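You operate a simulated robot arm through the tools that you are given. There is no shell and no other tool. Be economical: measure what you need, move in short steps, check, and stop when the job is done.

Carry out the task below with a simulated robot arm. There is one attempt and no reset: what you move stays moved.

Task
Set the controls near the ledge above the toilet. At the end: the desk button is switched off; the roll holder arm is set to up; the red knob is set to lifted; the linen button is switched off; whatever was shut is shut again. Leave all else as you found it, and nothing knocked over.

The check looks at the end state, three seconds after you hand in, the way a careful person would. Anything else that was tipped, shoved, dropped, spilled or broken makes it a failure.

Robot
A 7-joint arm with a two-finger parallel gripper, fixed in place. Base frame: the origin is at the foot of the arm, x ahead of it, y to its left, z up. Lengths are in m, angles in degrees, forces in N, time in s.
Its first joint turns from -166.0 to 166.0 degrees. Payload 4.4 kg.
Tool frame: the origin (TCP) lies between the finger pads and is the grasp point; the fingertips stand 0.023 m ahead of it; z points along the fingers, y is the line along which they close. The gripper opens to 0.094 m. The fingers are 0.038 m wide and 0.01 m thick; the gripper's body (0.054 by 0.096 m) begins 0.039 m behind the TCP.
Orientation is that of the tool frame in the base frame, as a unit quaternion [x, y, z, w]. With the fingers straight down and closing along the base's y, the tool's x points along the base's -x, its y along +y and its z along -z.

Tools
- The arm moves only by the tool drive_tool. Its arguments are lists of equal length, an entry for each row: "delta_rot": the turn, a rotation vector about the base's x, y, z in units of 8 degrees (1.0 is 8 degrees), a list of three; "dp": the shift along the base's x, y, z in units of 30 mm (1.0 is 30 mm), a list of three; "gripper": the opening, from 0 (shut) to 1 (fully open). In form: {"delta_rot": [[ax, ay, az], ...], "dp": [[dx, dy, dz], ...], "gripper": [gripper, ...]}. A call has 1 to 20 rows; each row shifts and turns the commanded pose from where the row before left it. A call with a number of a shift or a turn outside -1 to 1 is refused whole. Rows are played at 5 a second. More than 0.05 m and 8.6 degrees between two rows, or a gripper value outside its range, and nothing of the call is played. Where a pose cannot be reached the arm comes as near as it can. A force on the tool above 40 N (or 10 N above the force at the start of the call, whichever is more), or a blocked arm, ends the call early, and 0.2 s more pass. The fingers move at their own pace (about 0.072 m/s each) and stop on an object; they squeeze with about 26 N. The grip force told is the motor's: it shows also when the fingers shut on nothing. Time passes only in rows, and 0.2 s behind the last, so rows that do not move let the fingers close. It gives the time, the measured TCP pose, the force on the tool (base axes), the opening and the grip force at its end, in the units of the frame above (readings bear some noise), and new pictures: "pictures" is both (left out), scene, wrist or none.
- Cameras (640 x 400 px; columns grow to the right, rows downward): "scene" is fixed at [0.0517, -0.4984, 1.461]; the picture's right is [0.73, -0.69, 0.00], its down [-0.33, -0.35, -0.88] and it looks along [0.60, 0.64, -0.48] (base axes); focal length 320 px, centre (320, 200). "wrist" rides on the gripper at [0.086, 0.016, -0.074] in the tool frame; the picture's right is [-0.18, 0.98, 0.00], its down [-0.58, -0.11, -0.81] and it looks along [-0.79, -0.15, 0.59] (tool axes); focal length 243 px, centre (320, 200). There is no depth. A picture from a camera that has moved, and an enlarged one, comes with that camera's place and axes in the base frame and with its lens.
- inspect(camera, box): a new picture of the part [left, top, right, bottom] of that camera's present view, enlarged. It takes no simulated time.
- hand_in(): hands the job in; it is judged then, once.

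Go step by step. Nothing tells you positions but the pictures and the camera data: compare them with the known pose of the tool, close in by small moves and look again before you grip or let go. The budget is 90 turns and 170 pictures, counting those below and the enlarged ones. Unless the task says otherwise, let go and move clear before handing in, and close with one line.

The tools are called after "Call:" by a JSON object that holds its "method" and its "body". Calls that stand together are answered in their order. drive_tool: Moves the arm, as the interface text tells. Its arguments: {"type":"object","properties":{"delta_rot":{"type":"array"},"dp":{"type":"array"},"gripper":{"type":"array"},"pictures":{"type":"string","enum":["both","scene","wrist","none"]}},"required":["delta_rot","dp","gripper"]} The other tools are called the same way: inspect (camera, box) takes an enlarged picture of a part of a camera's view; hand_in () hands the job in.

At the start:

```text
clock: 0.0
eef_pos: [0.5683, -0.2391, 1.2014]
ee_rot: [0.0, 1.0, 0.0, -0.001]
wrist_force: [-0.3, 0.6, 0.0]
opening: 0.0938
gripper_force: 0.1
```

scene: 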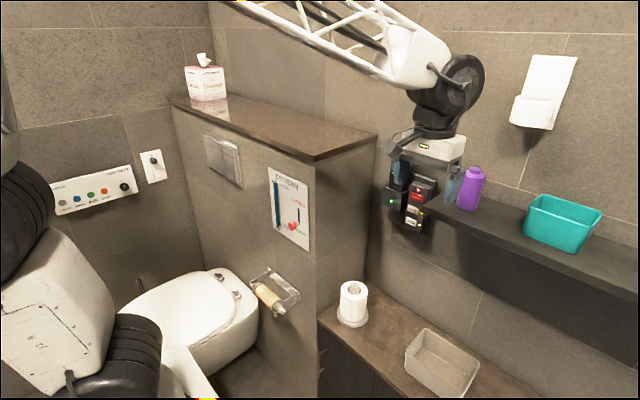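
wrist: 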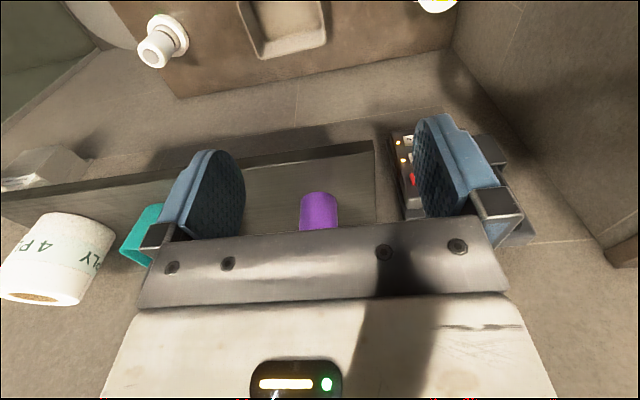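

I see a bathroom with several control panels: one on the left wall, a panel on the ledge front, and one at the end of the shelf. I'll enlarge these first.

Call:
{"method": "inspect", "body": {"camera": "scene", "box": [30, 130, 190, 230]}}

Call:
{"method": "inspect", "body": {"camera": "scene", "box": [190, 120, 350, 220]}}

Call:
{"method": "inspect", "body": {"camera": "scene", "box": [200, 200, 360, 300]}}

Call:
{"method": "inspect", "body": {"camera": "scene", "box": [360, 140, 520, 240]}}

```text
4.00 times, centred on (110, 180) of scene
camera zoom: at [0.0517, -0.4984, 1.461], right [0.73, -0.69, 0.0], down [-0.33, -0.35, -0.88], along [0.6, 0.64, -0.48], focal length 1278 px, centre (1160, 280)
```

zoom: 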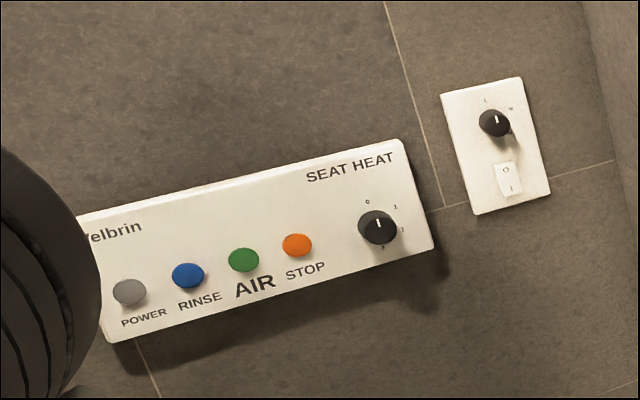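

```text
4.00 times, centred on (270, 170) of scene
camera zoom: at [0.0517, -0.4984, 1.461], right [0.73, -0.69, 0.0], down [-0.33, -0.35, -0.88], along [0.6, 0.64, -0.48], focal length 1278 px, centre (520, 320)
```

zoom: 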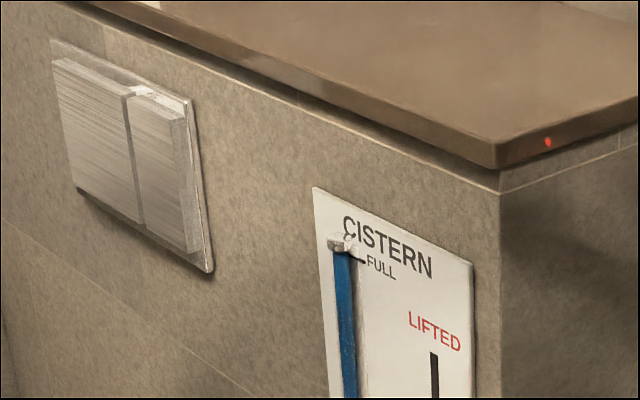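

```text
4.00 times, centred on (280, 250) of scene
camera zoom: at [0.0517, -0.4984, 1.461], right [0.73, -0.69, 0.0], down [-0.33, -0.35, -0.88], along [0.6, 0.64, -0.48], focal length 1278 px, centre (480, 0)
```

zoom: 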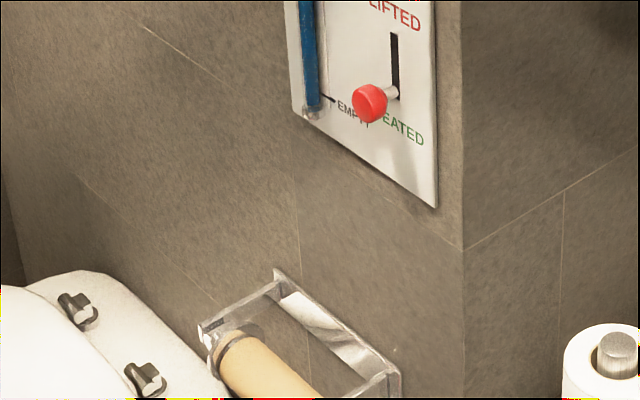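

```text
4.00 times, centred on (440, 190) of scene
camera zoom: at [0.0517, -0.4984, 1.461], right [0.73, -0.69, 0.0], down [-0.33, -0.35, -0.88], along [0.6, 0.64, -0.48], focal length 1278 px, centre (-160, 240)
```

zoom: 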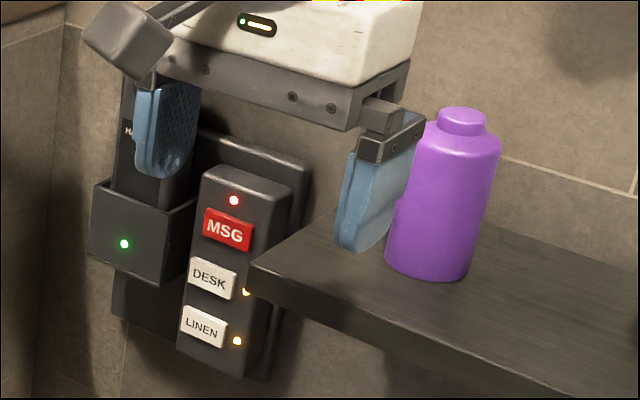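

The ledge front, cistern panel and roll holder all face −x at about x≈0.57. The phone panel with DESK and LINEN is on the wall near x≈0.8. I'll turn the tool to point along +x while backing off, then look again.

Call:
{"method": "drive_tool", "body": {"delta_rot": [[0, -1, 0], [0, -1, 0], [0, -1, 0], [0, -1, 0], [0, -1, 0], [0, -1, 0], [0, -1, 0], [0, -1, 0], [0, -1, 0], [0, -1, 0], [0, -1, 0], [0, -0.25, 0]], "dp": [[-0.3, 0, 0], [-0.3, 0, 0], [-0.3, 0, 0], [-0.3, 0, 0], [-0.3, 0, 0], [-0.3, 0, 0], [-0.3, 0, 0], [-0.3, 0, 0], [-0.3, 0, 0], [-0.3, 0, 0], [0, 0, 0], [0, 0, 0]], "gripper": [1, 1, 1, 1, 1, 0, 0, 0, 0, 0, 0, 0]}}

```text
clock: 2.6
eef_pos: [0.504, -0.1949, 1.1999]
ee_rot: [-0.033, 0.709, 0.037, 0.704]
wrist_force: [-0.1, 0.1, 0.1]
opening: 0.0
gripper_force: 26.3
camera wrist: at [0.4278, -0.1863, 1.1152], right [-0.1, 0.98, 0.19], down [-0.79, -0.19, 0.59], along [0.61, -0.09, 0.79], focal length 243 px, centre (320, 200)
```

scene: 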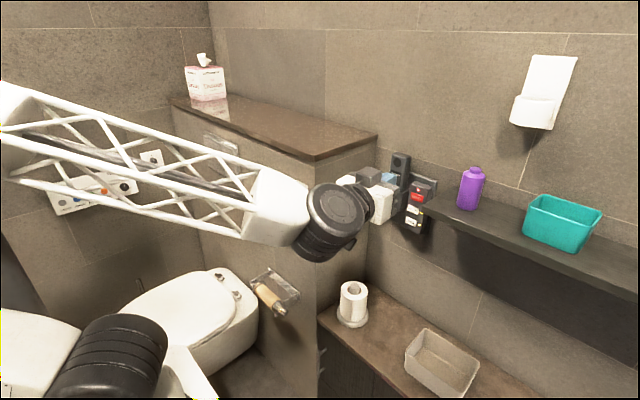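
wrist: 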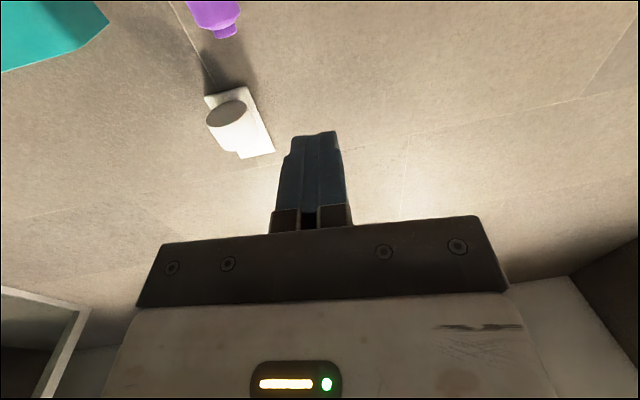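

The tool points along +x now, with a slight lag. Next I roll it 90° so the fingers are wide horizontally.

Call:
{"method": "drive_tool", "body": {"delta_rot": [[1, 0, 0], [1, 0, 0], [1, 0, 0], [1, 0, 0], [1, 0, 0], [1, 0, 0], [1, 0, 0], [1, 0, 0], [1, 0, 0], [1, 0, 0], [1, 0, 0], [0.25, 0, 0], [0, 0, 0]], "dp": [[0, 0, 0], [0, 0, 0], [0, 0, 0], [0, 0, 0], [0, 0, 0], [0, 0, 0], [0, 0, 0], [0, 0, 0], [0, 0, 0], [0, 0, 0], [0, 0, 0], [0, 0, 0], [0, 0, 0]], "gripper": [0, 0, 0, 0, 0, 0, 0, 0, 0, 0, 0, 0, 0]}}

```text
clock: 5.4
eef_pos: [0.4998, -0.1914, 1.1952]
ee_rot: [0.478, 0.524, 0.523, 0.472]
wrist_force: [-0.7, -0.1, 0.6]
opening: 0.0
gripper_force: 25.7
camera wrist: at [0.4163, -0.1132, 1.213], right [0.02, -0.19, 0.98], down [-0.74, -0.66, -0.11], along [0.67, -0.73, -0.16], focal length 243 px, centre (320, 200)
```

scene: 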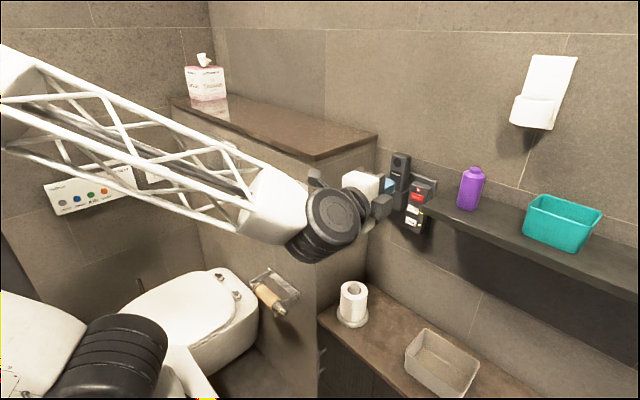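
wrist: 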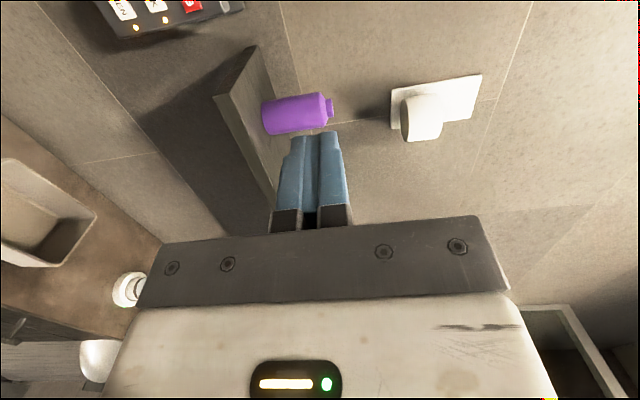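

The orientation is close, with a small yaw error that is probably a joint limit. I'll move toward the phone panel, staying about 0.1 m off it, and check again.

Call:
{"method": "drive_tool", "body": {"delta_rot": [[0, 0, 0], [0, 0, 0], [0, 0, 0], [0, 0, 0], [0, 0, 0], [0, 0, 0], [0, 0, 0]], "dp": [[0.7, 0.69, -0.7], [0.7, 0.69, -0.7], [0.7, 0.69, -0.7], [0.7, 0.69, -0.7], [0.7, 0.69, -0.7], [0.7, 0.69, -0.7], [0, 0, 0]], "gripper": [0, 0, 0, 0, 0, 0, 0]}}

```text
clock: 7.0
eef_pos: [0.6052, -0.1167, 1.076]
ee_rot: [0.5, 0.5, 0.5, 0.5]
wrist_force: [0.2, -0.2, -0.4]
opening: 0.0001
gripper_force: 26.3
camera wrist: at [0.5306, -0.0305, 1.093], right [0.0, -0.18, 0.98], down [-0.81, -0.58, -0.11], along [0.59, -0.79, -0.15], focal length 243 px, centre (320, 200)
```

scene: 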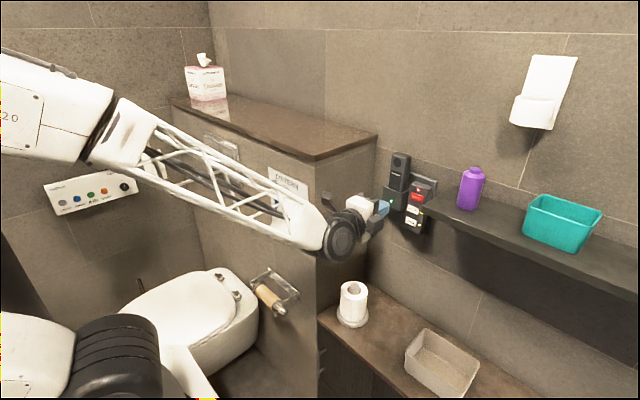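
wrist: 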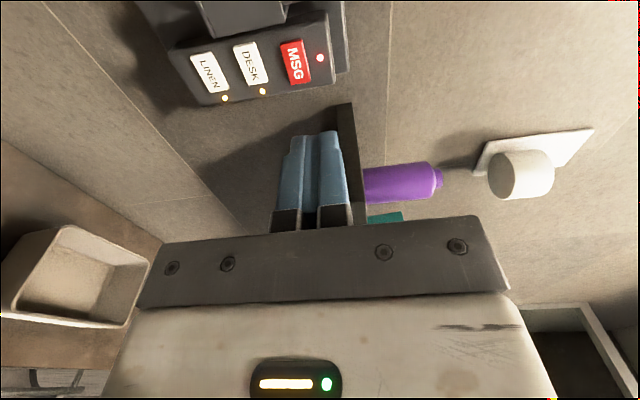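

Triangulating from both cameras puts DESK at about (0.759, −0.120, 1.013) and LINEN at about (0.758, −0.121, 0.975). I'll stop about 2 cm short of DESK.

Call:
{"method": "drive_tool", "body": {"delta_rot": [[0, 0, 0], [0, 0, 0], [0, 0, 0], [0, 0, 0], [0, 0, 0], [0, 0, 0]], "dp": [[0.6, -0.06, -0.7], [0.6, -0.06, -0.7], [0.6, -0.06, -0.7], [0.9, 0, 0], [0.9, 0, 0], [0, 0, 0]], "gripper": [0, 0, 0, 0, 0, 0]}}

Call:
{"method": "inspect", "body": {"camera": "scene", "box": [370, 150, 466, 250]}}

```text
clock: 8.4
eef_pos: [0.7133, -0.1212, 1.0141]
ee_rot: [0.499, 0.5, 0.5, 0.5]
wrist_force: [0.4, 0.1, 0.0]
opening: 0.0001
gripper_force: 26.2
camera wrist: at [0.6386, -0.0348, 1.0306], right [0.0, -0.18, 0.98], down [-0.81, -0.58, -0.11], along [0.59, -0.79, -0.15], focal length 243 px, centre (320, 200)
```

scene: 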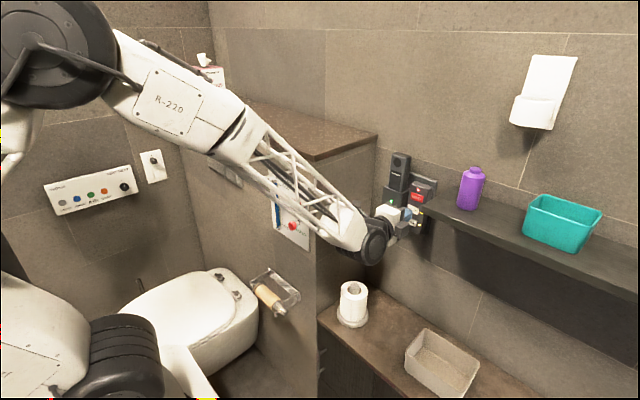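
wrist: 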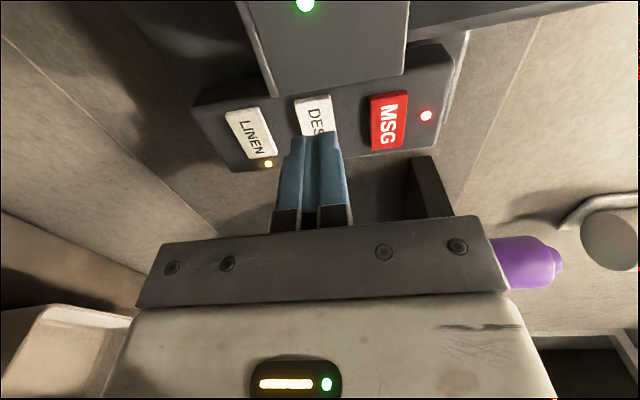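

```text
4.00 times, centred on (418, 200) of scene
camera zoom: at [0.0517, -0.4984, 1.461], right [0.73, -0.69, 0.0], down [-0.33, -0.35, -0.88], along [0.6, 0.64, -0.48], focal length 1278 px, centre (-72, 200)
```

zoom: 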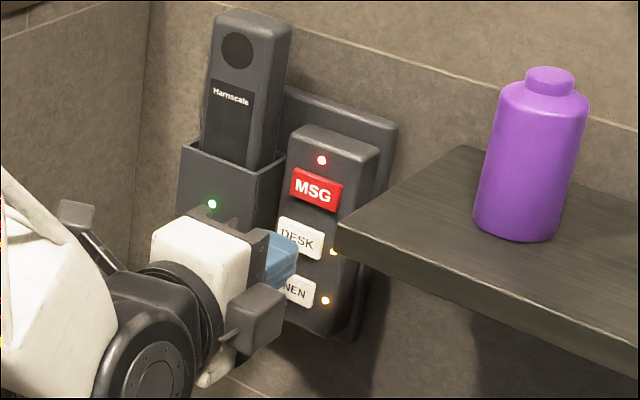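

The tips are lined up with DESK and clear of the cradle. I'll shift slightly to −y and press in small steps, watching the force.

Call:
{"method": "drive_tool", "body": {"delta_rot": [[0, 0, 0], [0, 0, 0], [0, 0, 0], [0, 0, 0], [0, 0, 0]], "dp": [[0.2, -0.17, 0], [0.2, 0, 0], [0.15, 0, 0], [0.15, 0, 0], [0, 0, 0]], "gripper": [0, 0, 0, 0, 0], "pictures": "wrist"}}

Call:
{"method": "inspect", "body": {"camera": "scene", "box": [370, 150, 466, 250]}}

```text
clock: 9.6
eef_pos: [0.7344, -0.1258, 1.0129]
ee_rot: [0.501, 0.501, 0.499, 0.499]
wrist_force: [-1.1, -0.3, -0.3]
opening: 0.0
gripper_force: 26.2
camera wrist: at [0.6586, -0.0391, 1.0298], right [0.0, -0.18, 0.98], down [-0.81, -0.58, -0.11], along [0.59, -0.79, -0.15], focal length 243 px, centre (320, 200)
```

wrist: 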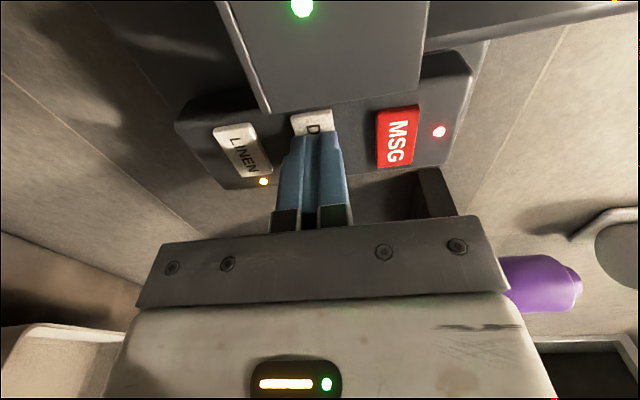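

```text
4.00 times, centred on (418, 200) of scene
camera zoom: at [0.0517, -0.4984, 1.461], right [0.73, -0.69, 0.0], down [-0.33, -0.35, -0.88], along [0.6, 0.64, -0.48], focal length 1278 px, centre (-72, 200)
```

zoom: 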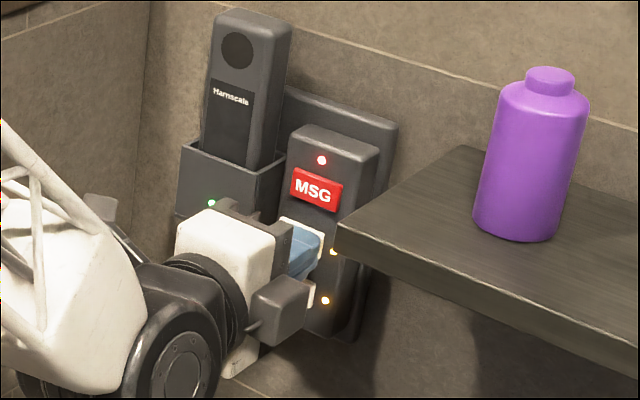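

The tips are at or near contact, and the DESK LED (just right of the tip) is still lit. I'll push in another few millimetres.

Call:
{"method": "drive_tool", "body": {"delta_rot": [[0, 0, 0], [0, 0, 0]], "dp": [[0.08, 0, 0], [0.08, 0, 0]], "gripper": [0, 0], "pictures": "none"}}

Call:
{"method": "inspect", "body": {"camera": "scene", "box": [370, 150, 466, 250]}}

```text
clock: 10.2
eef_pos: [0.7364, -0.1257, 1.0115]
ee_rot: [0.5, 0.5, 0.5, 0.5]
wrist_force: [-22.4, 3.0, 7.7]
opening: 0.0
gripper_force: 26.0
stopped in row 2: the force on the tool passed its limit (the readings are from after the stop); the commanded pose is now the measured one
```

```text
4.00 times, centred on (418, 200) of scene
camera zoom: at [0.0517, -0.4984, 1.461], right [0.73, -0.69, 0.0], down [-0.33, -0.35, -0.88], along [0.6, 0.64, -0.48], focal length 1278 px, centre (-72, 200)
```

zoom: 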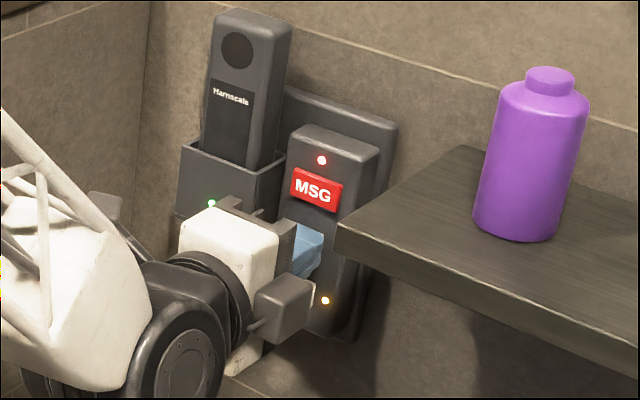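

DESK was pressed and its LED seems to have gone out. I'll back off 2 cm to check.

Call:
{"method": "drive_tool", "body": {"delta_rot": [[0, 0, 0], [0, 0, 0], [0, 0, 0]], "dp": [[-0.4, 0, 0], [-0.4, 0, 0], [0, 0, 0]], "gripper": [0, 0, 0], "pictures": "wrist"}}

Call:
{"method": "inspect", "body": {"camera": "scene", "box": [370, 150, 466, 250]}}

```text
clock: 11.0
eef_pos: [0.7132, -0.1267, 1.0126]
ee_rot: [0.501, 0.5, 0.5, 0.499]
wrist_force: [-0.3, -0.2, -0.5]
opening: 0.0001
gripper_force: 26.0
camera wrist: at [0.6388, -0.039, 1.0296], right [0.0, -0.18, 0.98], down [-0.81, -0.58, -0.11], along [0.59, -0.79, -0.15], focal length 243 px, centre (320, 200)
```

wrist: 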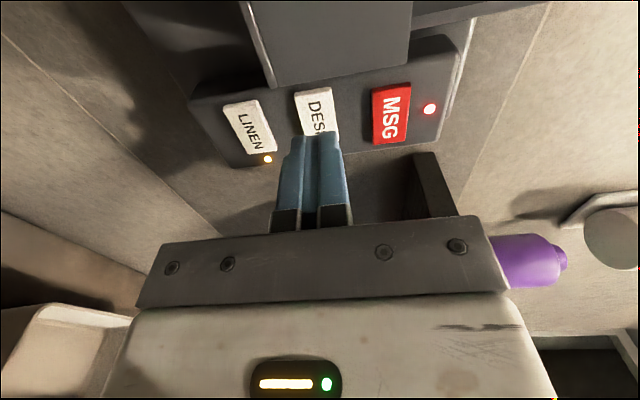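

```text
4.00 times, centred on (418, 200) of scene
camera zoom: at [0.0517, -0.4984, 1.461], right [0.73, -0.69, 0.0], down [-0.33, -0.35, -0.88], along [0.6, 0.64, -0.48], focal length 1278 px, centre (-72, 200)
```

zoom: 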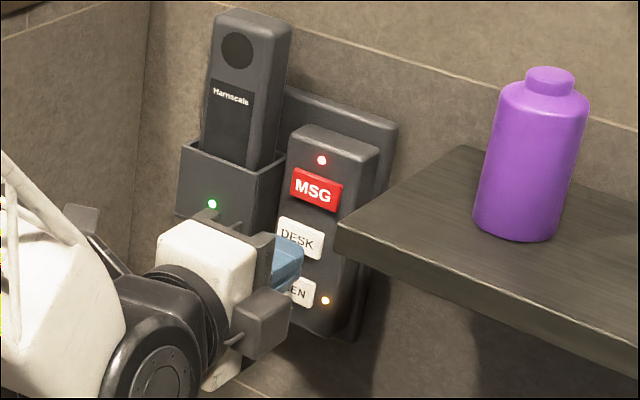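

DESK's LED is off. LINEN next: I'll go down 38 mm and press the same way.

Call:
{"method": "drive_tool", "body": {"delta_rot": [[0, 0, 0], [0, 0, 0], [0, 0, 0], [0, 0, 0], [0, 0, 0]], "dp": [[0, 0, -0.64], [0, 0, -0.64], [0.3, 0, 0], [0.3, 0, 0], [0, 0, 0]], "gripper": [0, 0, 0, 0, 0], "pictures": "wrist"}}

Call:
{"method": "inspect", "body": {"camera": "scene", "box": [370, 150, 466, 250]}}

```text
clock: 12.2
eef_pos: [0.7331, -0.1246, 0.9744]
ee_rot: [0.5, 0.499, 0.5, 0.5]
wrist_force: [0.2, -0.4, 0.2]
opening: 0.0
gripper_force: 26.2
camera wrist: at [0.6572, -0.0383, 0.9913], right [0.0, -0.18, 0.98], down [-0.81, -0.58, -0.11], along [0.59, -0.79, -0.15], focal length 243 px, centre (320, 200)
```

wrist: 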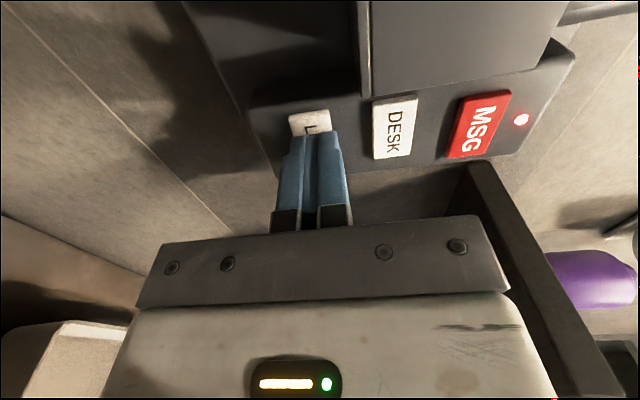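

```text
4.00 times, centred on (418, 200) of scene
camera zoom: at [0.0517, -0.4984, 1.461], right [0.73, -0.69, 0.0], down [-0.33, -0.35, -0.88], along [0.6, 0.64, -0.48], focal length 1278 px, centre (-72, 200)
```

zoom: 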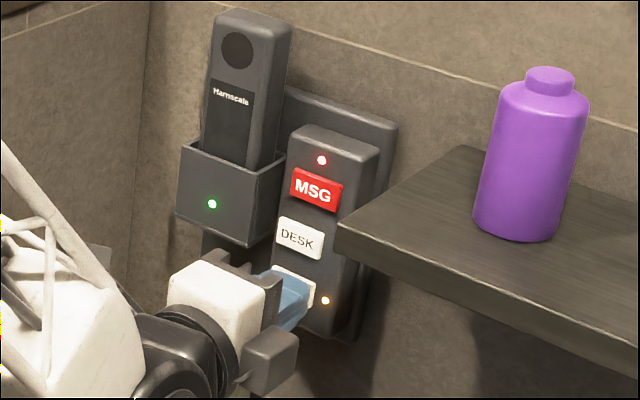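

The tips are aligned on LINEN, so I'll press.

Call:
{"method": "drive_tool", "body": {"delta_rot": [[0, 0, 0], [0, 0, 0], [0, 0, 0]], "dp": [[0.08, 0, 0], [0.08, 0, 0], [0.07, 0, 0]], "gripper": [0, 0, 0], "pictures": "none"}}

Call:
{"method": "inspect", "body": {"camera": "scene", "box": [370, 150, 466, 250]}}

```text
clock: 13.0
eef_pos: [0.7372, -0.1249, 0.9739]
ee_rot: [0.5, 0.499, 0.5, 0.501]
wrist_force: [-24.2, 5.2, 8.9]
opening: 0.0001
gripper_force: 26.4
stopped in row 3: the force on the tool passed its limit (the readings are from after the stop); the commanded pose is now the measured one
```

```text
4.00 times, centred on (418, 200) of scene
camera zoom: at [0.0517, -0.4984, 1.461], right [0.73, -0.69, 0.0], down [-0.33, -0.35, -0.88], along [0.6, 0.64, -0.48], focal length 1278 px, centre (-72, 200)
```

zoom: 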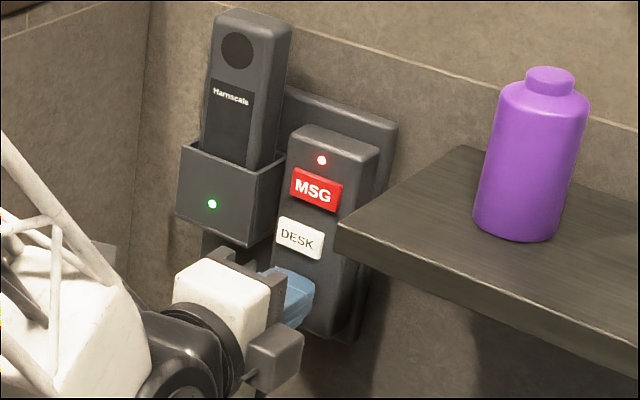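

LINEN's LED is off too. I'll back straight out and then look at the cistern panel and roll holder.

Call:
{"method": "drive_tool", "body": {"delta_rot": [[0, 0, 0], [0, 0, 0], [0, 0, 0], [0, 0, 0], [0, 0, 0], [0, 0, 0], [0, 0, 0], [0, 0, 0], [0, 0, 0], [0, 0, 0], [0, 0, 0]], "dp": [[-0.95, 0, 0], [-0.95, 0, 0], [-0.95, 0, 0], [-0.95, 0, 0], [-0.95, 0, 0], [-0.95, 0, 0], [-0.95, 0, 0], [-0.95, 0, 0], [-0.95, 0, 0], [-0.95, 0, 0], [0, 0, 0]], "gripper": [0, 0, 0, 0, 0, 0, 0, 0, 0, 0, 0]}}

Call:
{"method": "inspect", "body": {"camera": "scene", "box": [370, 150, 466, 250]}}

```text
clock: 15.4
eef_pos: [0.4528, -0.1243, 0.9729]
ee_rot: [0.5, 0.5, 0.5, 0.5]
wrist_force: [0.4, -0.5, 0.2]
opening: 0.0
gripper_force: 26.5
camera wrist: at [0.3779, -0.0377, 0.9903], right [0.0, -0.18, 0.98], down [-0.81, -0.58, -0.11], along [0.59, -0.79, -0.15], focal length 243 px, centre (320, 200)
```

scene: 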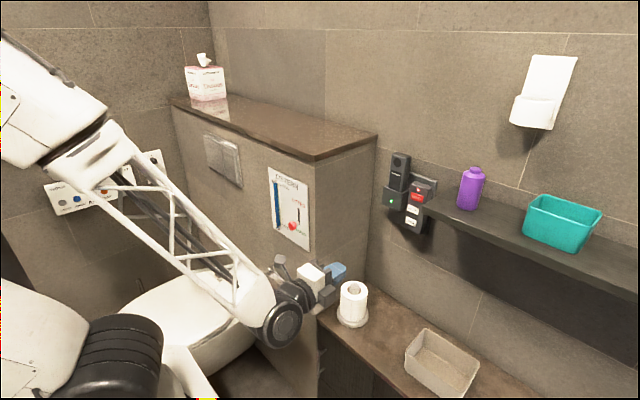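
wrist: 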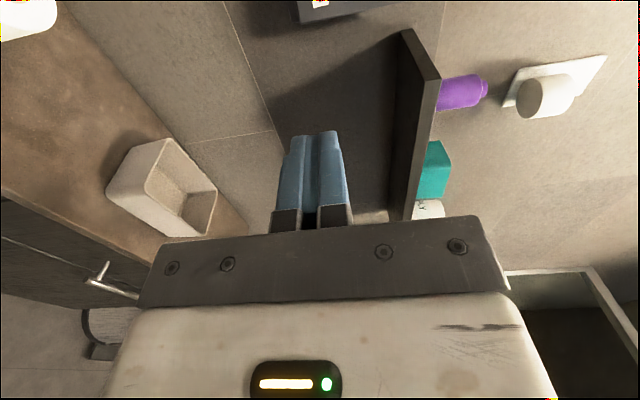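

```text
4.00 times, centred on (418, 200) of scene
camera zoom: at [0.0517, -0.4984, 1.461], right [0.73, -0.69, 0.0], down [-0.33, -0.35, -0.88], along [0.6, 0.64, -0.48], focal length 1278 px, centre (-72, 200)
```

zoom: 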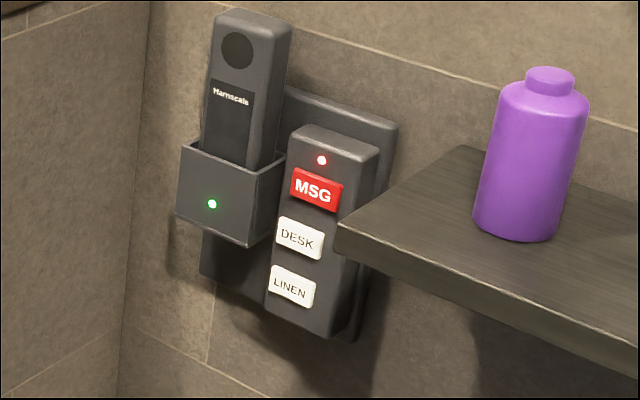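

Both LEDs are off, MSG is still lit and the bottle is untouched. I'll move left in front of the cistern panel to look at the red knob.

Call:
{"method": "drive_tool", "body": {"delta_rot": [[0, 0, 0], [0, 0, 0], [0, 0, 0], [0, 0, 0], [0, 0, 0], [0, 0, 0], [0, 0, 0], [0, 0, 0], [0, 0, 0], [0, 0, 0], [0, 0, 0]], "dp": [[-0.1, 0.9, -0.15], [-0.1, 0.9, -0.15], [-0.1, 0.9, -0.15], [-0.1, 0.9, -0.15], [-0.1, 0.9, -0.15], [-0.1, 0.9, -0.15], [-0.1, 0.9, -0.15], [-0.1, 0.9, -0.15], [-0.1, 0.9, -0.15], [-0.1, 0.9, -0.15], [0, 0, 0]], "gripper": [0, 0, 0, 0, 0, 0, 0, 0, 0, 0, 0]}}

```text
clock: 17.8
eef_pos: [0.4159, -0.0369, 0.9516]
ee_rot: [0.499, 0.502, 0.5, 0.499]
wrist_force: [0.7, 0.1, -0.2]
opening: 0.0002
gripper_force: 25.9
out of reach, approached as far as the arm can: row 4, 5, 6, 7, 8, 9, 10
camera wrist: at [0.3404, 0.0493, 0.9684], right [0.0, -0.18, 0.98], down [-0.8, -0.59, -0.11], along [0.6, -0.79, -0.15], focal length 243 px, centre (320, 200)
```

scene: 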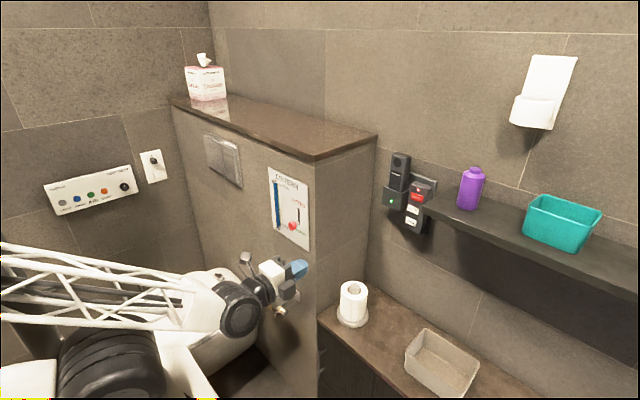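
wrist: 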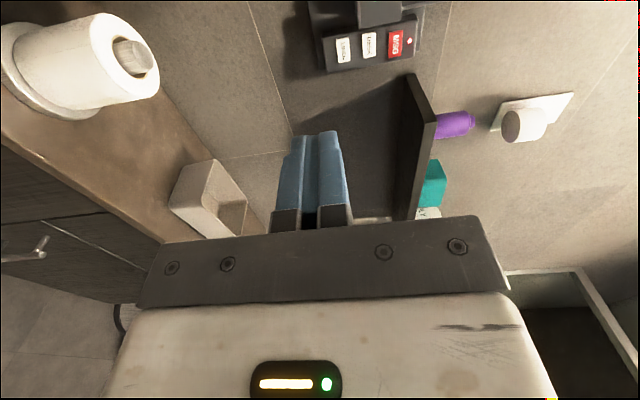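

That pose was too close to the base, so the arm stopped early. I'll bring the command back and go around with a larger x.

Call:
{"method": "drive_tool", "body": {"delta_rot": [[0, 0, 0], [0, 0, 0], [0, 0, 0], [0, 0, 0], [0, 0, 0], [0, 0, 0], [0, 0, 0]], "dp": [[0.2, -0.9, 0], [0.2, -0.9, 0], [0.2, -0.9, 0], [0.2, -0.9, 0], [0.2, -0.9, 0], [0.2, -0.9, 0], [0, 0, 0]], "gripper": [0, 0, 0, 0, 0, 0, 0], "pictures": "none"}}

```text
clock: 19.4
eef_pos: [0.4632, -0.1724, 0.9623]
ee_rot: [0.477, 0.513, 0.515, 0.493]
wrist_force: [-0.4, 0.4, -0.8]
opening: 0.0
gripper_force: 25.8
```

Call:
{"method": "drive_tool", "body": {"delta_rot": [[0, 0, 0], [0, 0, 0], [0, 0, 0], [0, 0, 0], [0, 0, 0], [0, 0, 0], [0, 0, 0]], "dp": [[0.2, 0.9, 0], [0, 0.9, 0], [0, 0.9, 0], [0, 0.9, 0], [0, 0.9, 0], [0, 0.9, 0], [0, 0, 0]], "gripper": [0, 0, 0, 0, 0, 0, 0], "pictures": "scene"}}

```text
clock: 21.0
eef_pos: [0.4583, -0.0431, 0.8949]
ee_rot: [0.536, 0.526, 0.474, 0.46]
wrist_force: [0.4, -1.0, 0.9]
opening: 0.0
gripper_force: 26.1
out of reach, approached as far as the arm can: row 6
```

scene: 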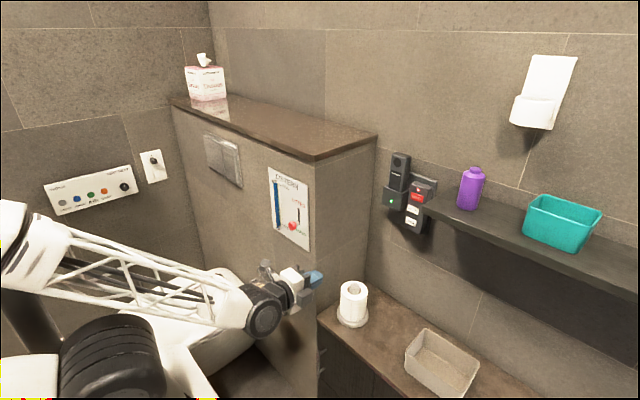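

The horizontal tool runs into joint limits here. I'll use a forward-down 45° tool with the fingers closing along y, pinch the knob and lift it. First I undo the roll and tilt down, while rising and backing off.

Call:
{"method": "drive_tool", "body": {"delta_rot": [[-1, 0, 0], [-1, 0, 0], [-1, 0, 0], [-1, 0, 0], [-1, 0, 0], [-1, 0, 0], [-1, 0, 0], [-1, 0, 0], [-1, 0, 0], [-1, 0, 0], [-1, 0, 0], [-0.25, 0, 0], [0, 1, 0], [0, 1, 0], [0, 1, 0], [0, 1, 0], [0, 1, 0], [0, 0.62, 0], [0, 0, 0]], "dp": [[0, 0, 0.4], [0, 0, 0.4], [0, 0, 0.4], [0, 0, 0.4], [0, 0, 0.4], [0, 0, 0.4], [0, 0, 0.4], [0, 0, 0.4], [0, 0, 0.4], [0, 0, 0], [0, 0, 0], [0, 0, 0], [0, 0, 0], [0, 0, 0], [0, 0, 0], [0, 0, 0], [0, 0, 0], [0, 0, 0], [0, 0, 0]], "gripper": [0, 0, 0, 0, 0, 0, 0, 0, 0, 0, 0, 0, 0, 0, 0, 0, 0, 0, 0]}}

```text
clock: 25.0
eef_pos: [0.4412, -0.039, 1.1035]
ee_rot: [-0.002, 0.899, -0.006, 0.437]
wrist_force: [0.5, -0.2, -1.9]
opening: 0.0001
gripper_force: 25.9
camera wrist: at [0.329, -0.0234, 1.0819], right [0.11, 0.98, 0.13], down [-0.28, -0.1, 0.96], along [0.95, -0.14, 0.26], focal length 243 px, centre (320, 200)
```

scene: 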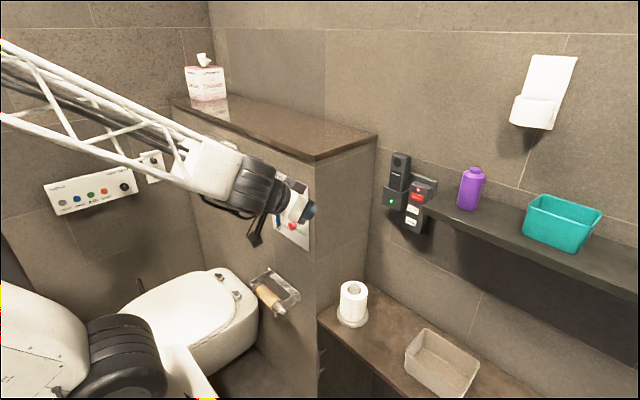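
wrist: 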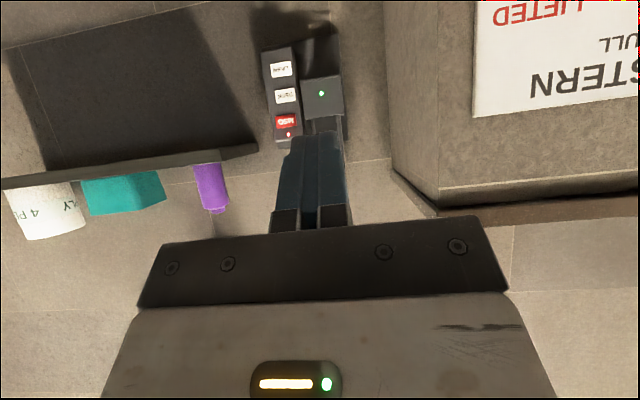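

The camera now looks straight ahead (upside down) and the panel is partly in view. I'll move left and down to bring the knob into view.

Call:
{"method": "drive_tool", "body": {"delta_rot": [[0, 0, 0], [0, 0, 0], [0, 0, 0], [0, 0, 0], [0, 0, 0], [0, 0, 0], [0, 0, 0]], "dp": [[0, 0.94, -0.35], [0, 0.94, -0.35], [0, 0.94, -0.35], [0, 0.94, -0.35], [0, 0.94, -0.35], [0, 0.94, -0.35], [0, 0, 0]], "gripper": [0, 0, 0, 0, 0, 0, 0]}}

```text
clock: 26.6
eef_pos: [0.4571, 0.1263, 0.9974]
ee_rot: [-0.001, 0.924, 0.001, 0.384]
wrist_force: [-0.1, 0.3, 1.2]
opening: 0.0
gripper_force: 26.1
out of reach, approached as far as the arm can: row 2
camera wrist: at [0.3436, 0.1428, 0.99], right [0.13, 0.98, 0.13], down [-0.16, -0.11, 0.98], along [0.98, -0.15, 0.14], focal length 243 px, centre (320, 200)
```

scene: 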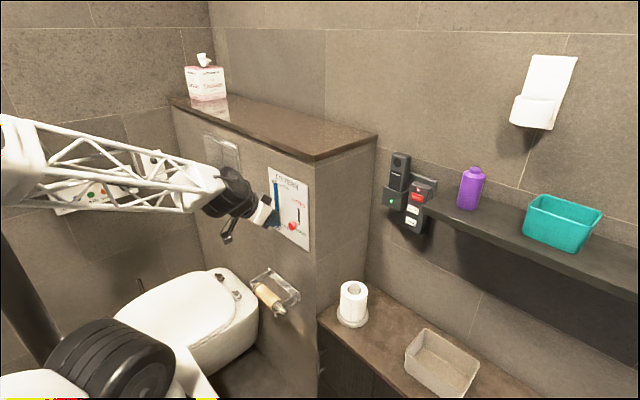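
wrist: 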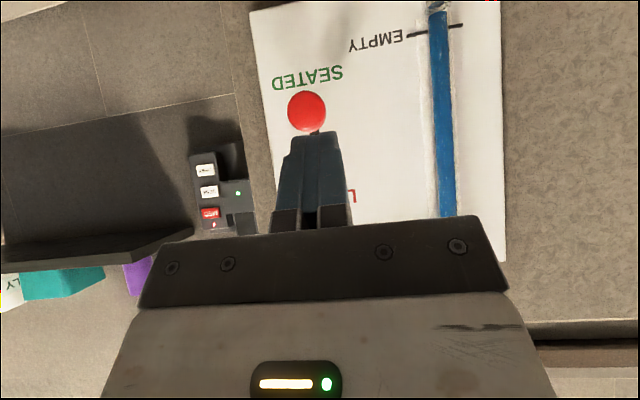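

The knob is at about (0.518, 0.115, 0.953) with a radius of about 13 mm. I'll open the fingers halfway, centre on it in y and advance partway along the tool axis.

Call:
{"method": "drive_tool", "body": {"delta_rot": [[0, 0, 0], [0, 0, 0], [0, 0, 0], [0, 0, 0]], "dp": [[0, -0.37, 0], [0.4, 0, -0.3], [0.4, 0, -0.3], [0, 0, 0]], "gripper": [0.55, 0.55, 0.55, 0.55]}}

```text
clock: 27.6
eef_pos: [0.4824, 0.1143, 0.9785]
ee_rot: [-0.001, 0.924, 0.001, 0.382]
wrist_force: [0.8, 0.0, -0.3]
opening: 0.0519
gripper_force: 0.0
camera wrist: at [0.3674, 0.1318, 0.9711], right [0.13, 0.98, 0.13], down [-0.16, -0.11, 0.98], along [0.98, -0.15, 0.14], focal length 243 px, centre (320, 200)
```

scene: 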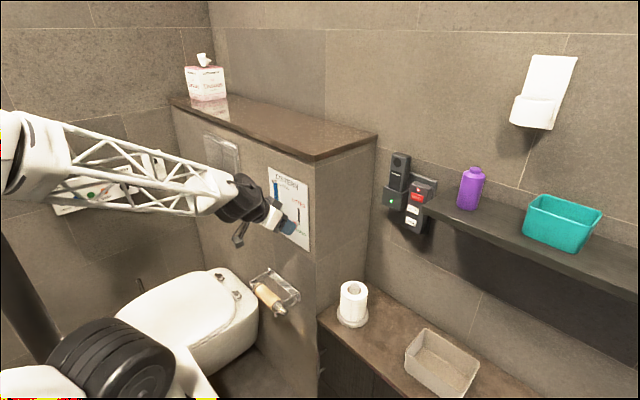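
wrist: 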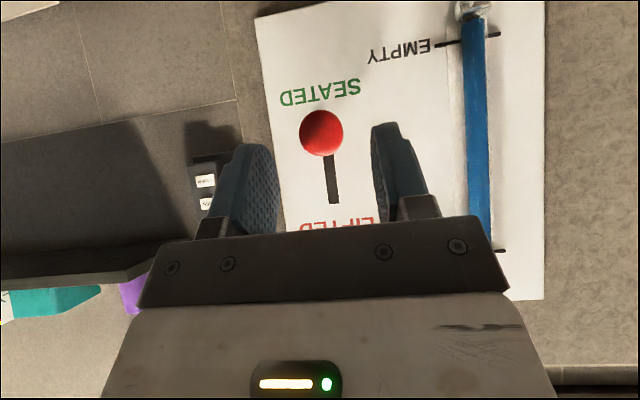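

The knob is centred between the fingertips. I'll go the remaining 3 cm along the tool axis.

Call:
{"method": "drive_tool", "body": {"delta_rot": [[0, 0, 0], [0, 0, 0], [0, 0, 0]], "dp": [[0.5, 0, -0.44], [0.45, 0, -0.44], [0, 0, 0]], "gripper": [0.55, 0.55, 0.55]}}

```text
clock: 28.4
eef_pos: [0.5105, 0.116, 0.9522]
ee_rot: [-0.001, 0.924, 0.0, 0.382]
wrist_force: [-0.2, -0.5, 0.2]
opening: 0.0516
gripper_force: 0.1
camera wrist: at [0.3965, 0.1324, 0.9452], right [0.13, 0.98, 0.13], down [-0.16, -0.11, 0.98], along [0.98, -0.15, 0.14], focal length 243 px, centre (320, 200)
```

scene: 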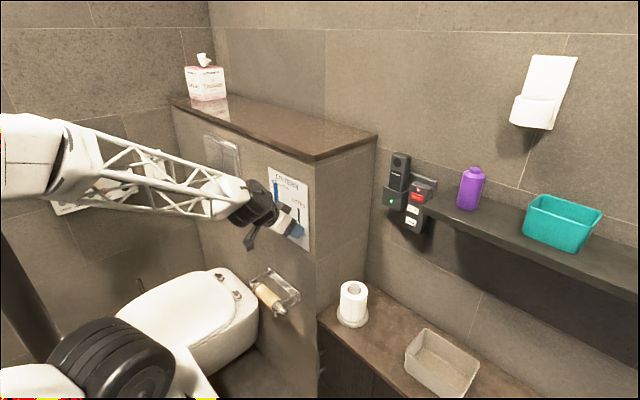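
wrist: 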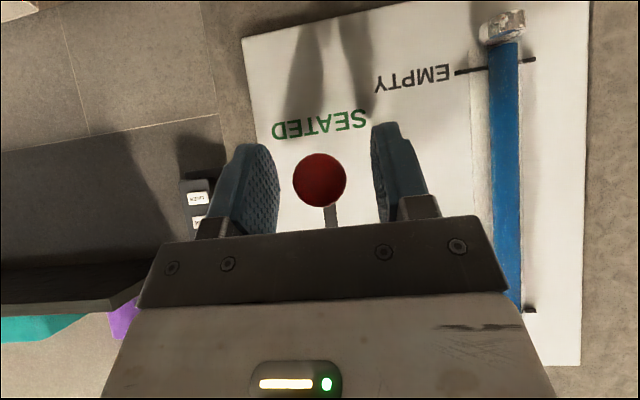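

The knob is between the pads, so I'll close on it.

Call:
{"method": "drive_tool", "body": {"delta_rot": [[0, 0, 0], [0, 0, 0], [0, 0, 0]], "dp": [[0, 0, 0], [0, 0, 0], [0, 0, 0]], "gripper": [0.1, 0.1, 0.1], "pictures": "wrist"}}

```text
clock: 29.4
eef_pos: [0.5107, 0.1155, 0.9522]
ee_rot: [0.001, 0.924, -0.001, 0.382]
wrist_force: [1.3, -13.0, 0.8]
opening: 0.0256
gripper_force: 44.5
stopped in row 3: the force on the tool passed its limit (the readings are from after the stop); the commanded pose is now the measured one
camera wrist: at [0.3964, 0.1317, 0.9453], right [0.13, 0.98, 0.13], down [-0.16, -0.11, 0.98], along [0.98, -0.15, 0.14], focal length 243 px, centre (320, 200)
```

wrist: 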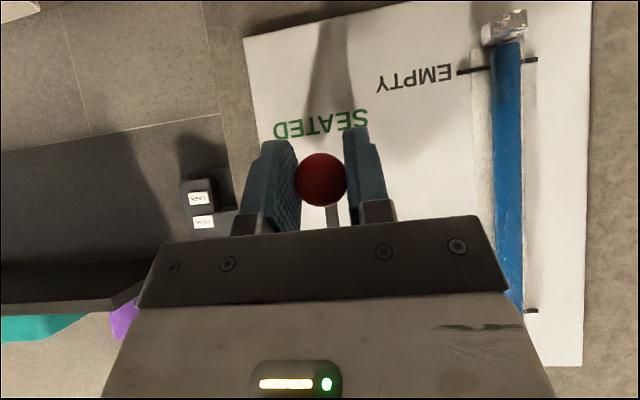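

The knob is gripped with a small side load. I'll ease −y slightly and lift.

Call:
{"method": "drive_tool", "body": {"delta_rot": [[0, 0, 0], [0, 0, 0], [0, 0, 0], [0, 0, 0]], "dp": [[0, -0.05, 0], [0, 0, 0.3], [0, 0, 0.35], [0, 0, 0.35]], "gripper": [0.1, 0.1, 0.1, 0.1], "pictures": "wrist"}}

```text
clock: 30.0
eef_pos: [0.5117, 0.1154, 0.9638]
ee_rot: [-0.001, 0.924, 0.001, 0.383]
wrist_force: [-7.1, 16.9, -0.7]
opening: 0.0257
gripper_force: 45.6
stopped in row 3: the force on the tool passed its limit (the readings are from after the stop); the commanded pose is now the measured one
camera wrist: at [0.3964, 0.1312, 0.9556], right [0.13, 0.98, 0.13], down [-0.16, -0.11, 0.98], along [0.98, -0.15, 0.14], focal length 243 px, centre (320, 200)
```

wrist: 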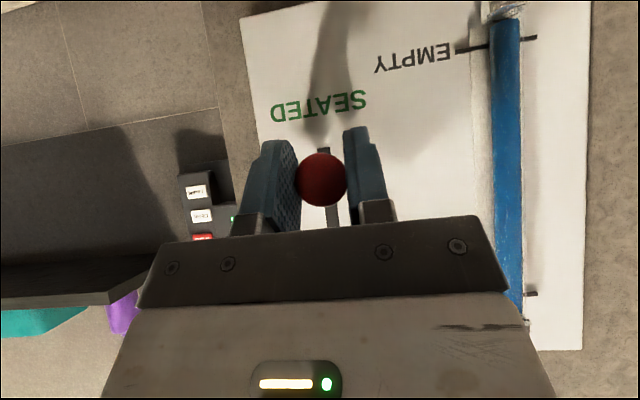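

The knob is rising along the slot. I'll continue in small lifts.

Call:
{"method": "drive_tool", "body": {"delta_rot": [[0, 0, 0], [0, 0, 0], [0, 0, 0], [0, 0, 0], [0, 0, 0]], "dp": [[0, 0.02, 0.2], [0, 0, 0.25], [0, 0, 0.25], [0, 0, 0.25], [0, 0, 0.2]], "gripper": [0.25, 0.25, 0.25, 0.25, 0.25], "pictures": "wrist"}}

```text
clock: 31.2
eef_pos: [0.5094, 0.114, 0.9943]
ee_rot: [-0.001, 0.925, 0.0, 0.38]
wrist_force: [6.4, -11.3, -31.3]
opening: 0.0262
gripper_force: 44.4
camera wrist: at [0.3957, 0.1315, 0.9878], right [0.13, 0.98, 0.13], down [-0.15, -0.11, 0.98], along [0.98, -0.15, 0.14], focal length 243 px, centre (320, 200)
```

wrist: 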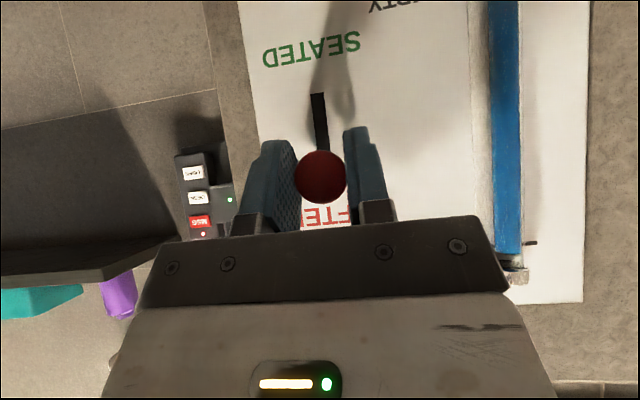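

A downward force of −31 N says the knob is against the top stop. I'll release, then back off a little and check it stays.

Call:
{"method": "drive_tool", "body": {"delta_rot": [[0, 0, 0], [0, 0, 0], [0, 0, 0]], "dp": [[0, 0, 0], [0, 0, 0], [0, 0, 0]], "gripper": [0.55, 0.55, 0.55], "pictures": "wrist"}}

Call:
{"method": "drive_tool", "body": {"delta_rot": [[0, 0, 0], [0, 0, 0], [0, 0, 0]], "dp": [[-0.6, 0, 0.6], [-0.6, 0, 0.6], [0, 0, 0]], "gripper": [0.55, 0.55, 0.55]}}

```text
clock: 32.0
eef_pos: [0.511, 0.1169, 0.9989]
ee_rot: [0.0, 0.924, -0.001, 0.383]
wrist_force: [0.0, -0.3, 0.5]
opening: 0.0519
gripper_force: 0.1
camera wrist: at [0.3965, 0.1322, 0.9907], right [0.13, 0.98, 0.13], down [-0.16, -0.11, 0.98], along [0.98, -0.15, 0.14], focal length 243 px, centre (320, 200)
```

wrist: 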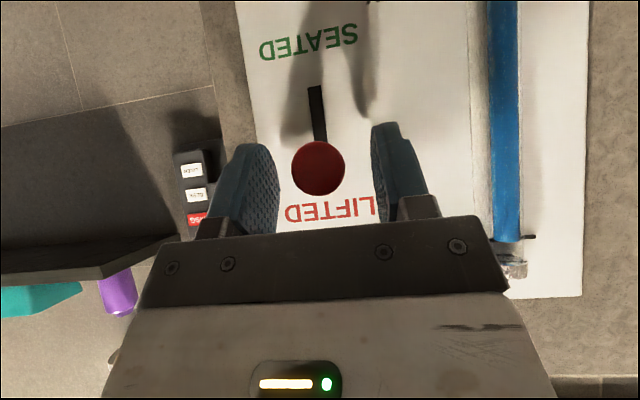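

```text
clock: 32.8
eef_pos: [0.4748, 0.1158, 1.0349]
ee_rot: [0.0, 0.924, 0.0, 0.383]
wrist_force: [0.5, -0.5, 0.3]
opening: 0.0516
gripper_force: 0.2
camera wrist: at [0.3608, 0.1322, 1.0269], right [0.13, 0.98, 0.13], down [-0.16, -0.11, 0.98], along [0.98, -0.15, 0.14], focal length 243 px, centre (320, 200)
```

scene: 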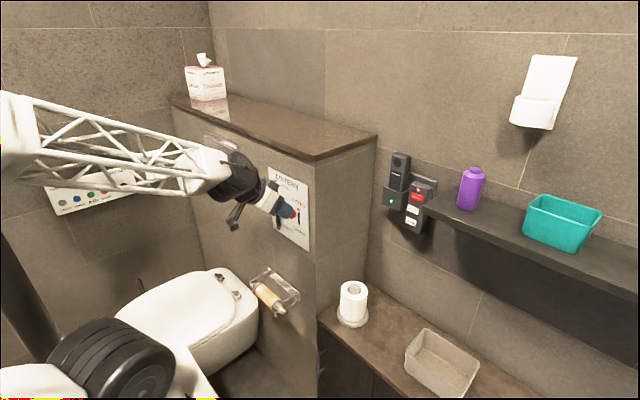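
wrist: 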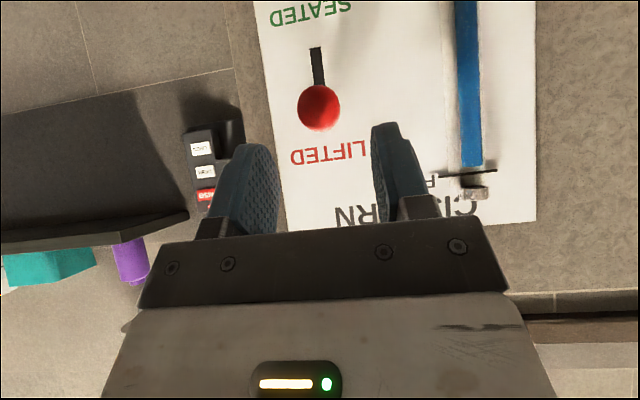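

The red knob stays at LIFTED. Next is the roll holder, so I'll enlarge it.

Call:
{"method": "inspect", "body": {"camera": "scene", "box": [230, 250, 320, 330]}}

```text
5.00 times, centred on (275, 290) of scene
camera zoom: at [0.0517, -0.4984, 1.461], right [0.73, -0.69, 0.0], down [-0.33, -0.35, -0.88], along [0.6, 0.64, -0.48], focal length 1598 px, centre (545, -250)
```

zoom: 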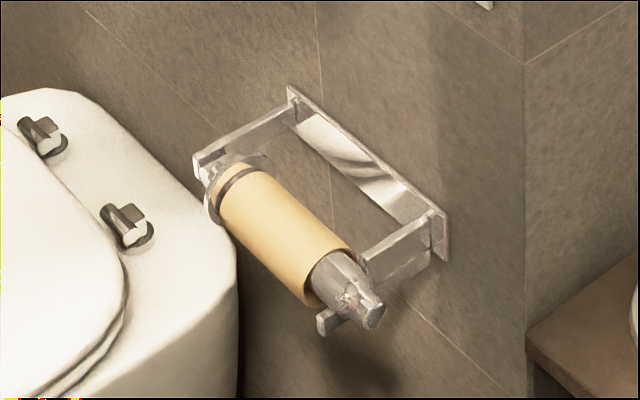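

The bar looks hinged at its left end (y≈0.33), with its free end at about (0.47, 0.12, 0.64). I'll close the gripper, shift left clear of the knob and lower for a close look.

Call:
{"method": "drive_tool", "body": {"delta_rot": [[0, 0, 0], [0, 0, 0], [0, 0, 0], [0, 0, 0], [0, 0, 0], [0, 0, 0], [0, 0, 0], [0, 0, 0], [0, 0, 0], [0, 0, 0], [0, 0, 0]], "dp": [[-0.2, 0.9, 0], [-0.1, 0.9, 0], [0, 0.6, -0.3], [0, 0, -0.9], [0, 0, -0.9], [0, 0, -0.9], [0, 0, -0.9], [0, 0, -0.9], [0, 0, -0.9], [0, 0, -0.9], [0, 0, 0]], "gripper": [0, 0, 0, 0, 0, 0, 0, 0, 0, 0, 0]}}

```text
clock: 35.2
eef_pos: [0.465, 0.1861, 0.8358]
ee_rot: [0.001, 0.924, 0.0, 0.383]
wrist_force: [-0.1, -0.4, 0.1]
opening: 0.0
gripper_force: 26.2
camera wrist: at [0.3512, 0.203, 0.8279], right [0.13, 0.98, 0.13], down [-0.16, -0.11, 0.98], along [0.98, -0.15, 0.14], focal length 243 px, centre (320, 200)
```

scene: 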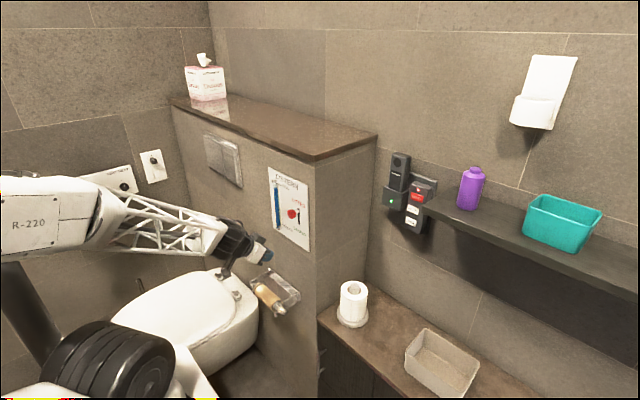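
wrist: 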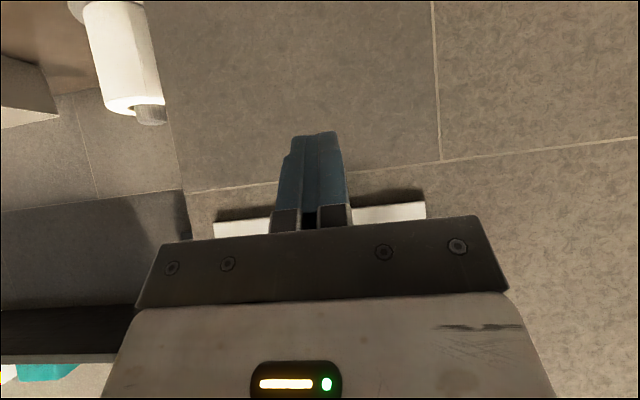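

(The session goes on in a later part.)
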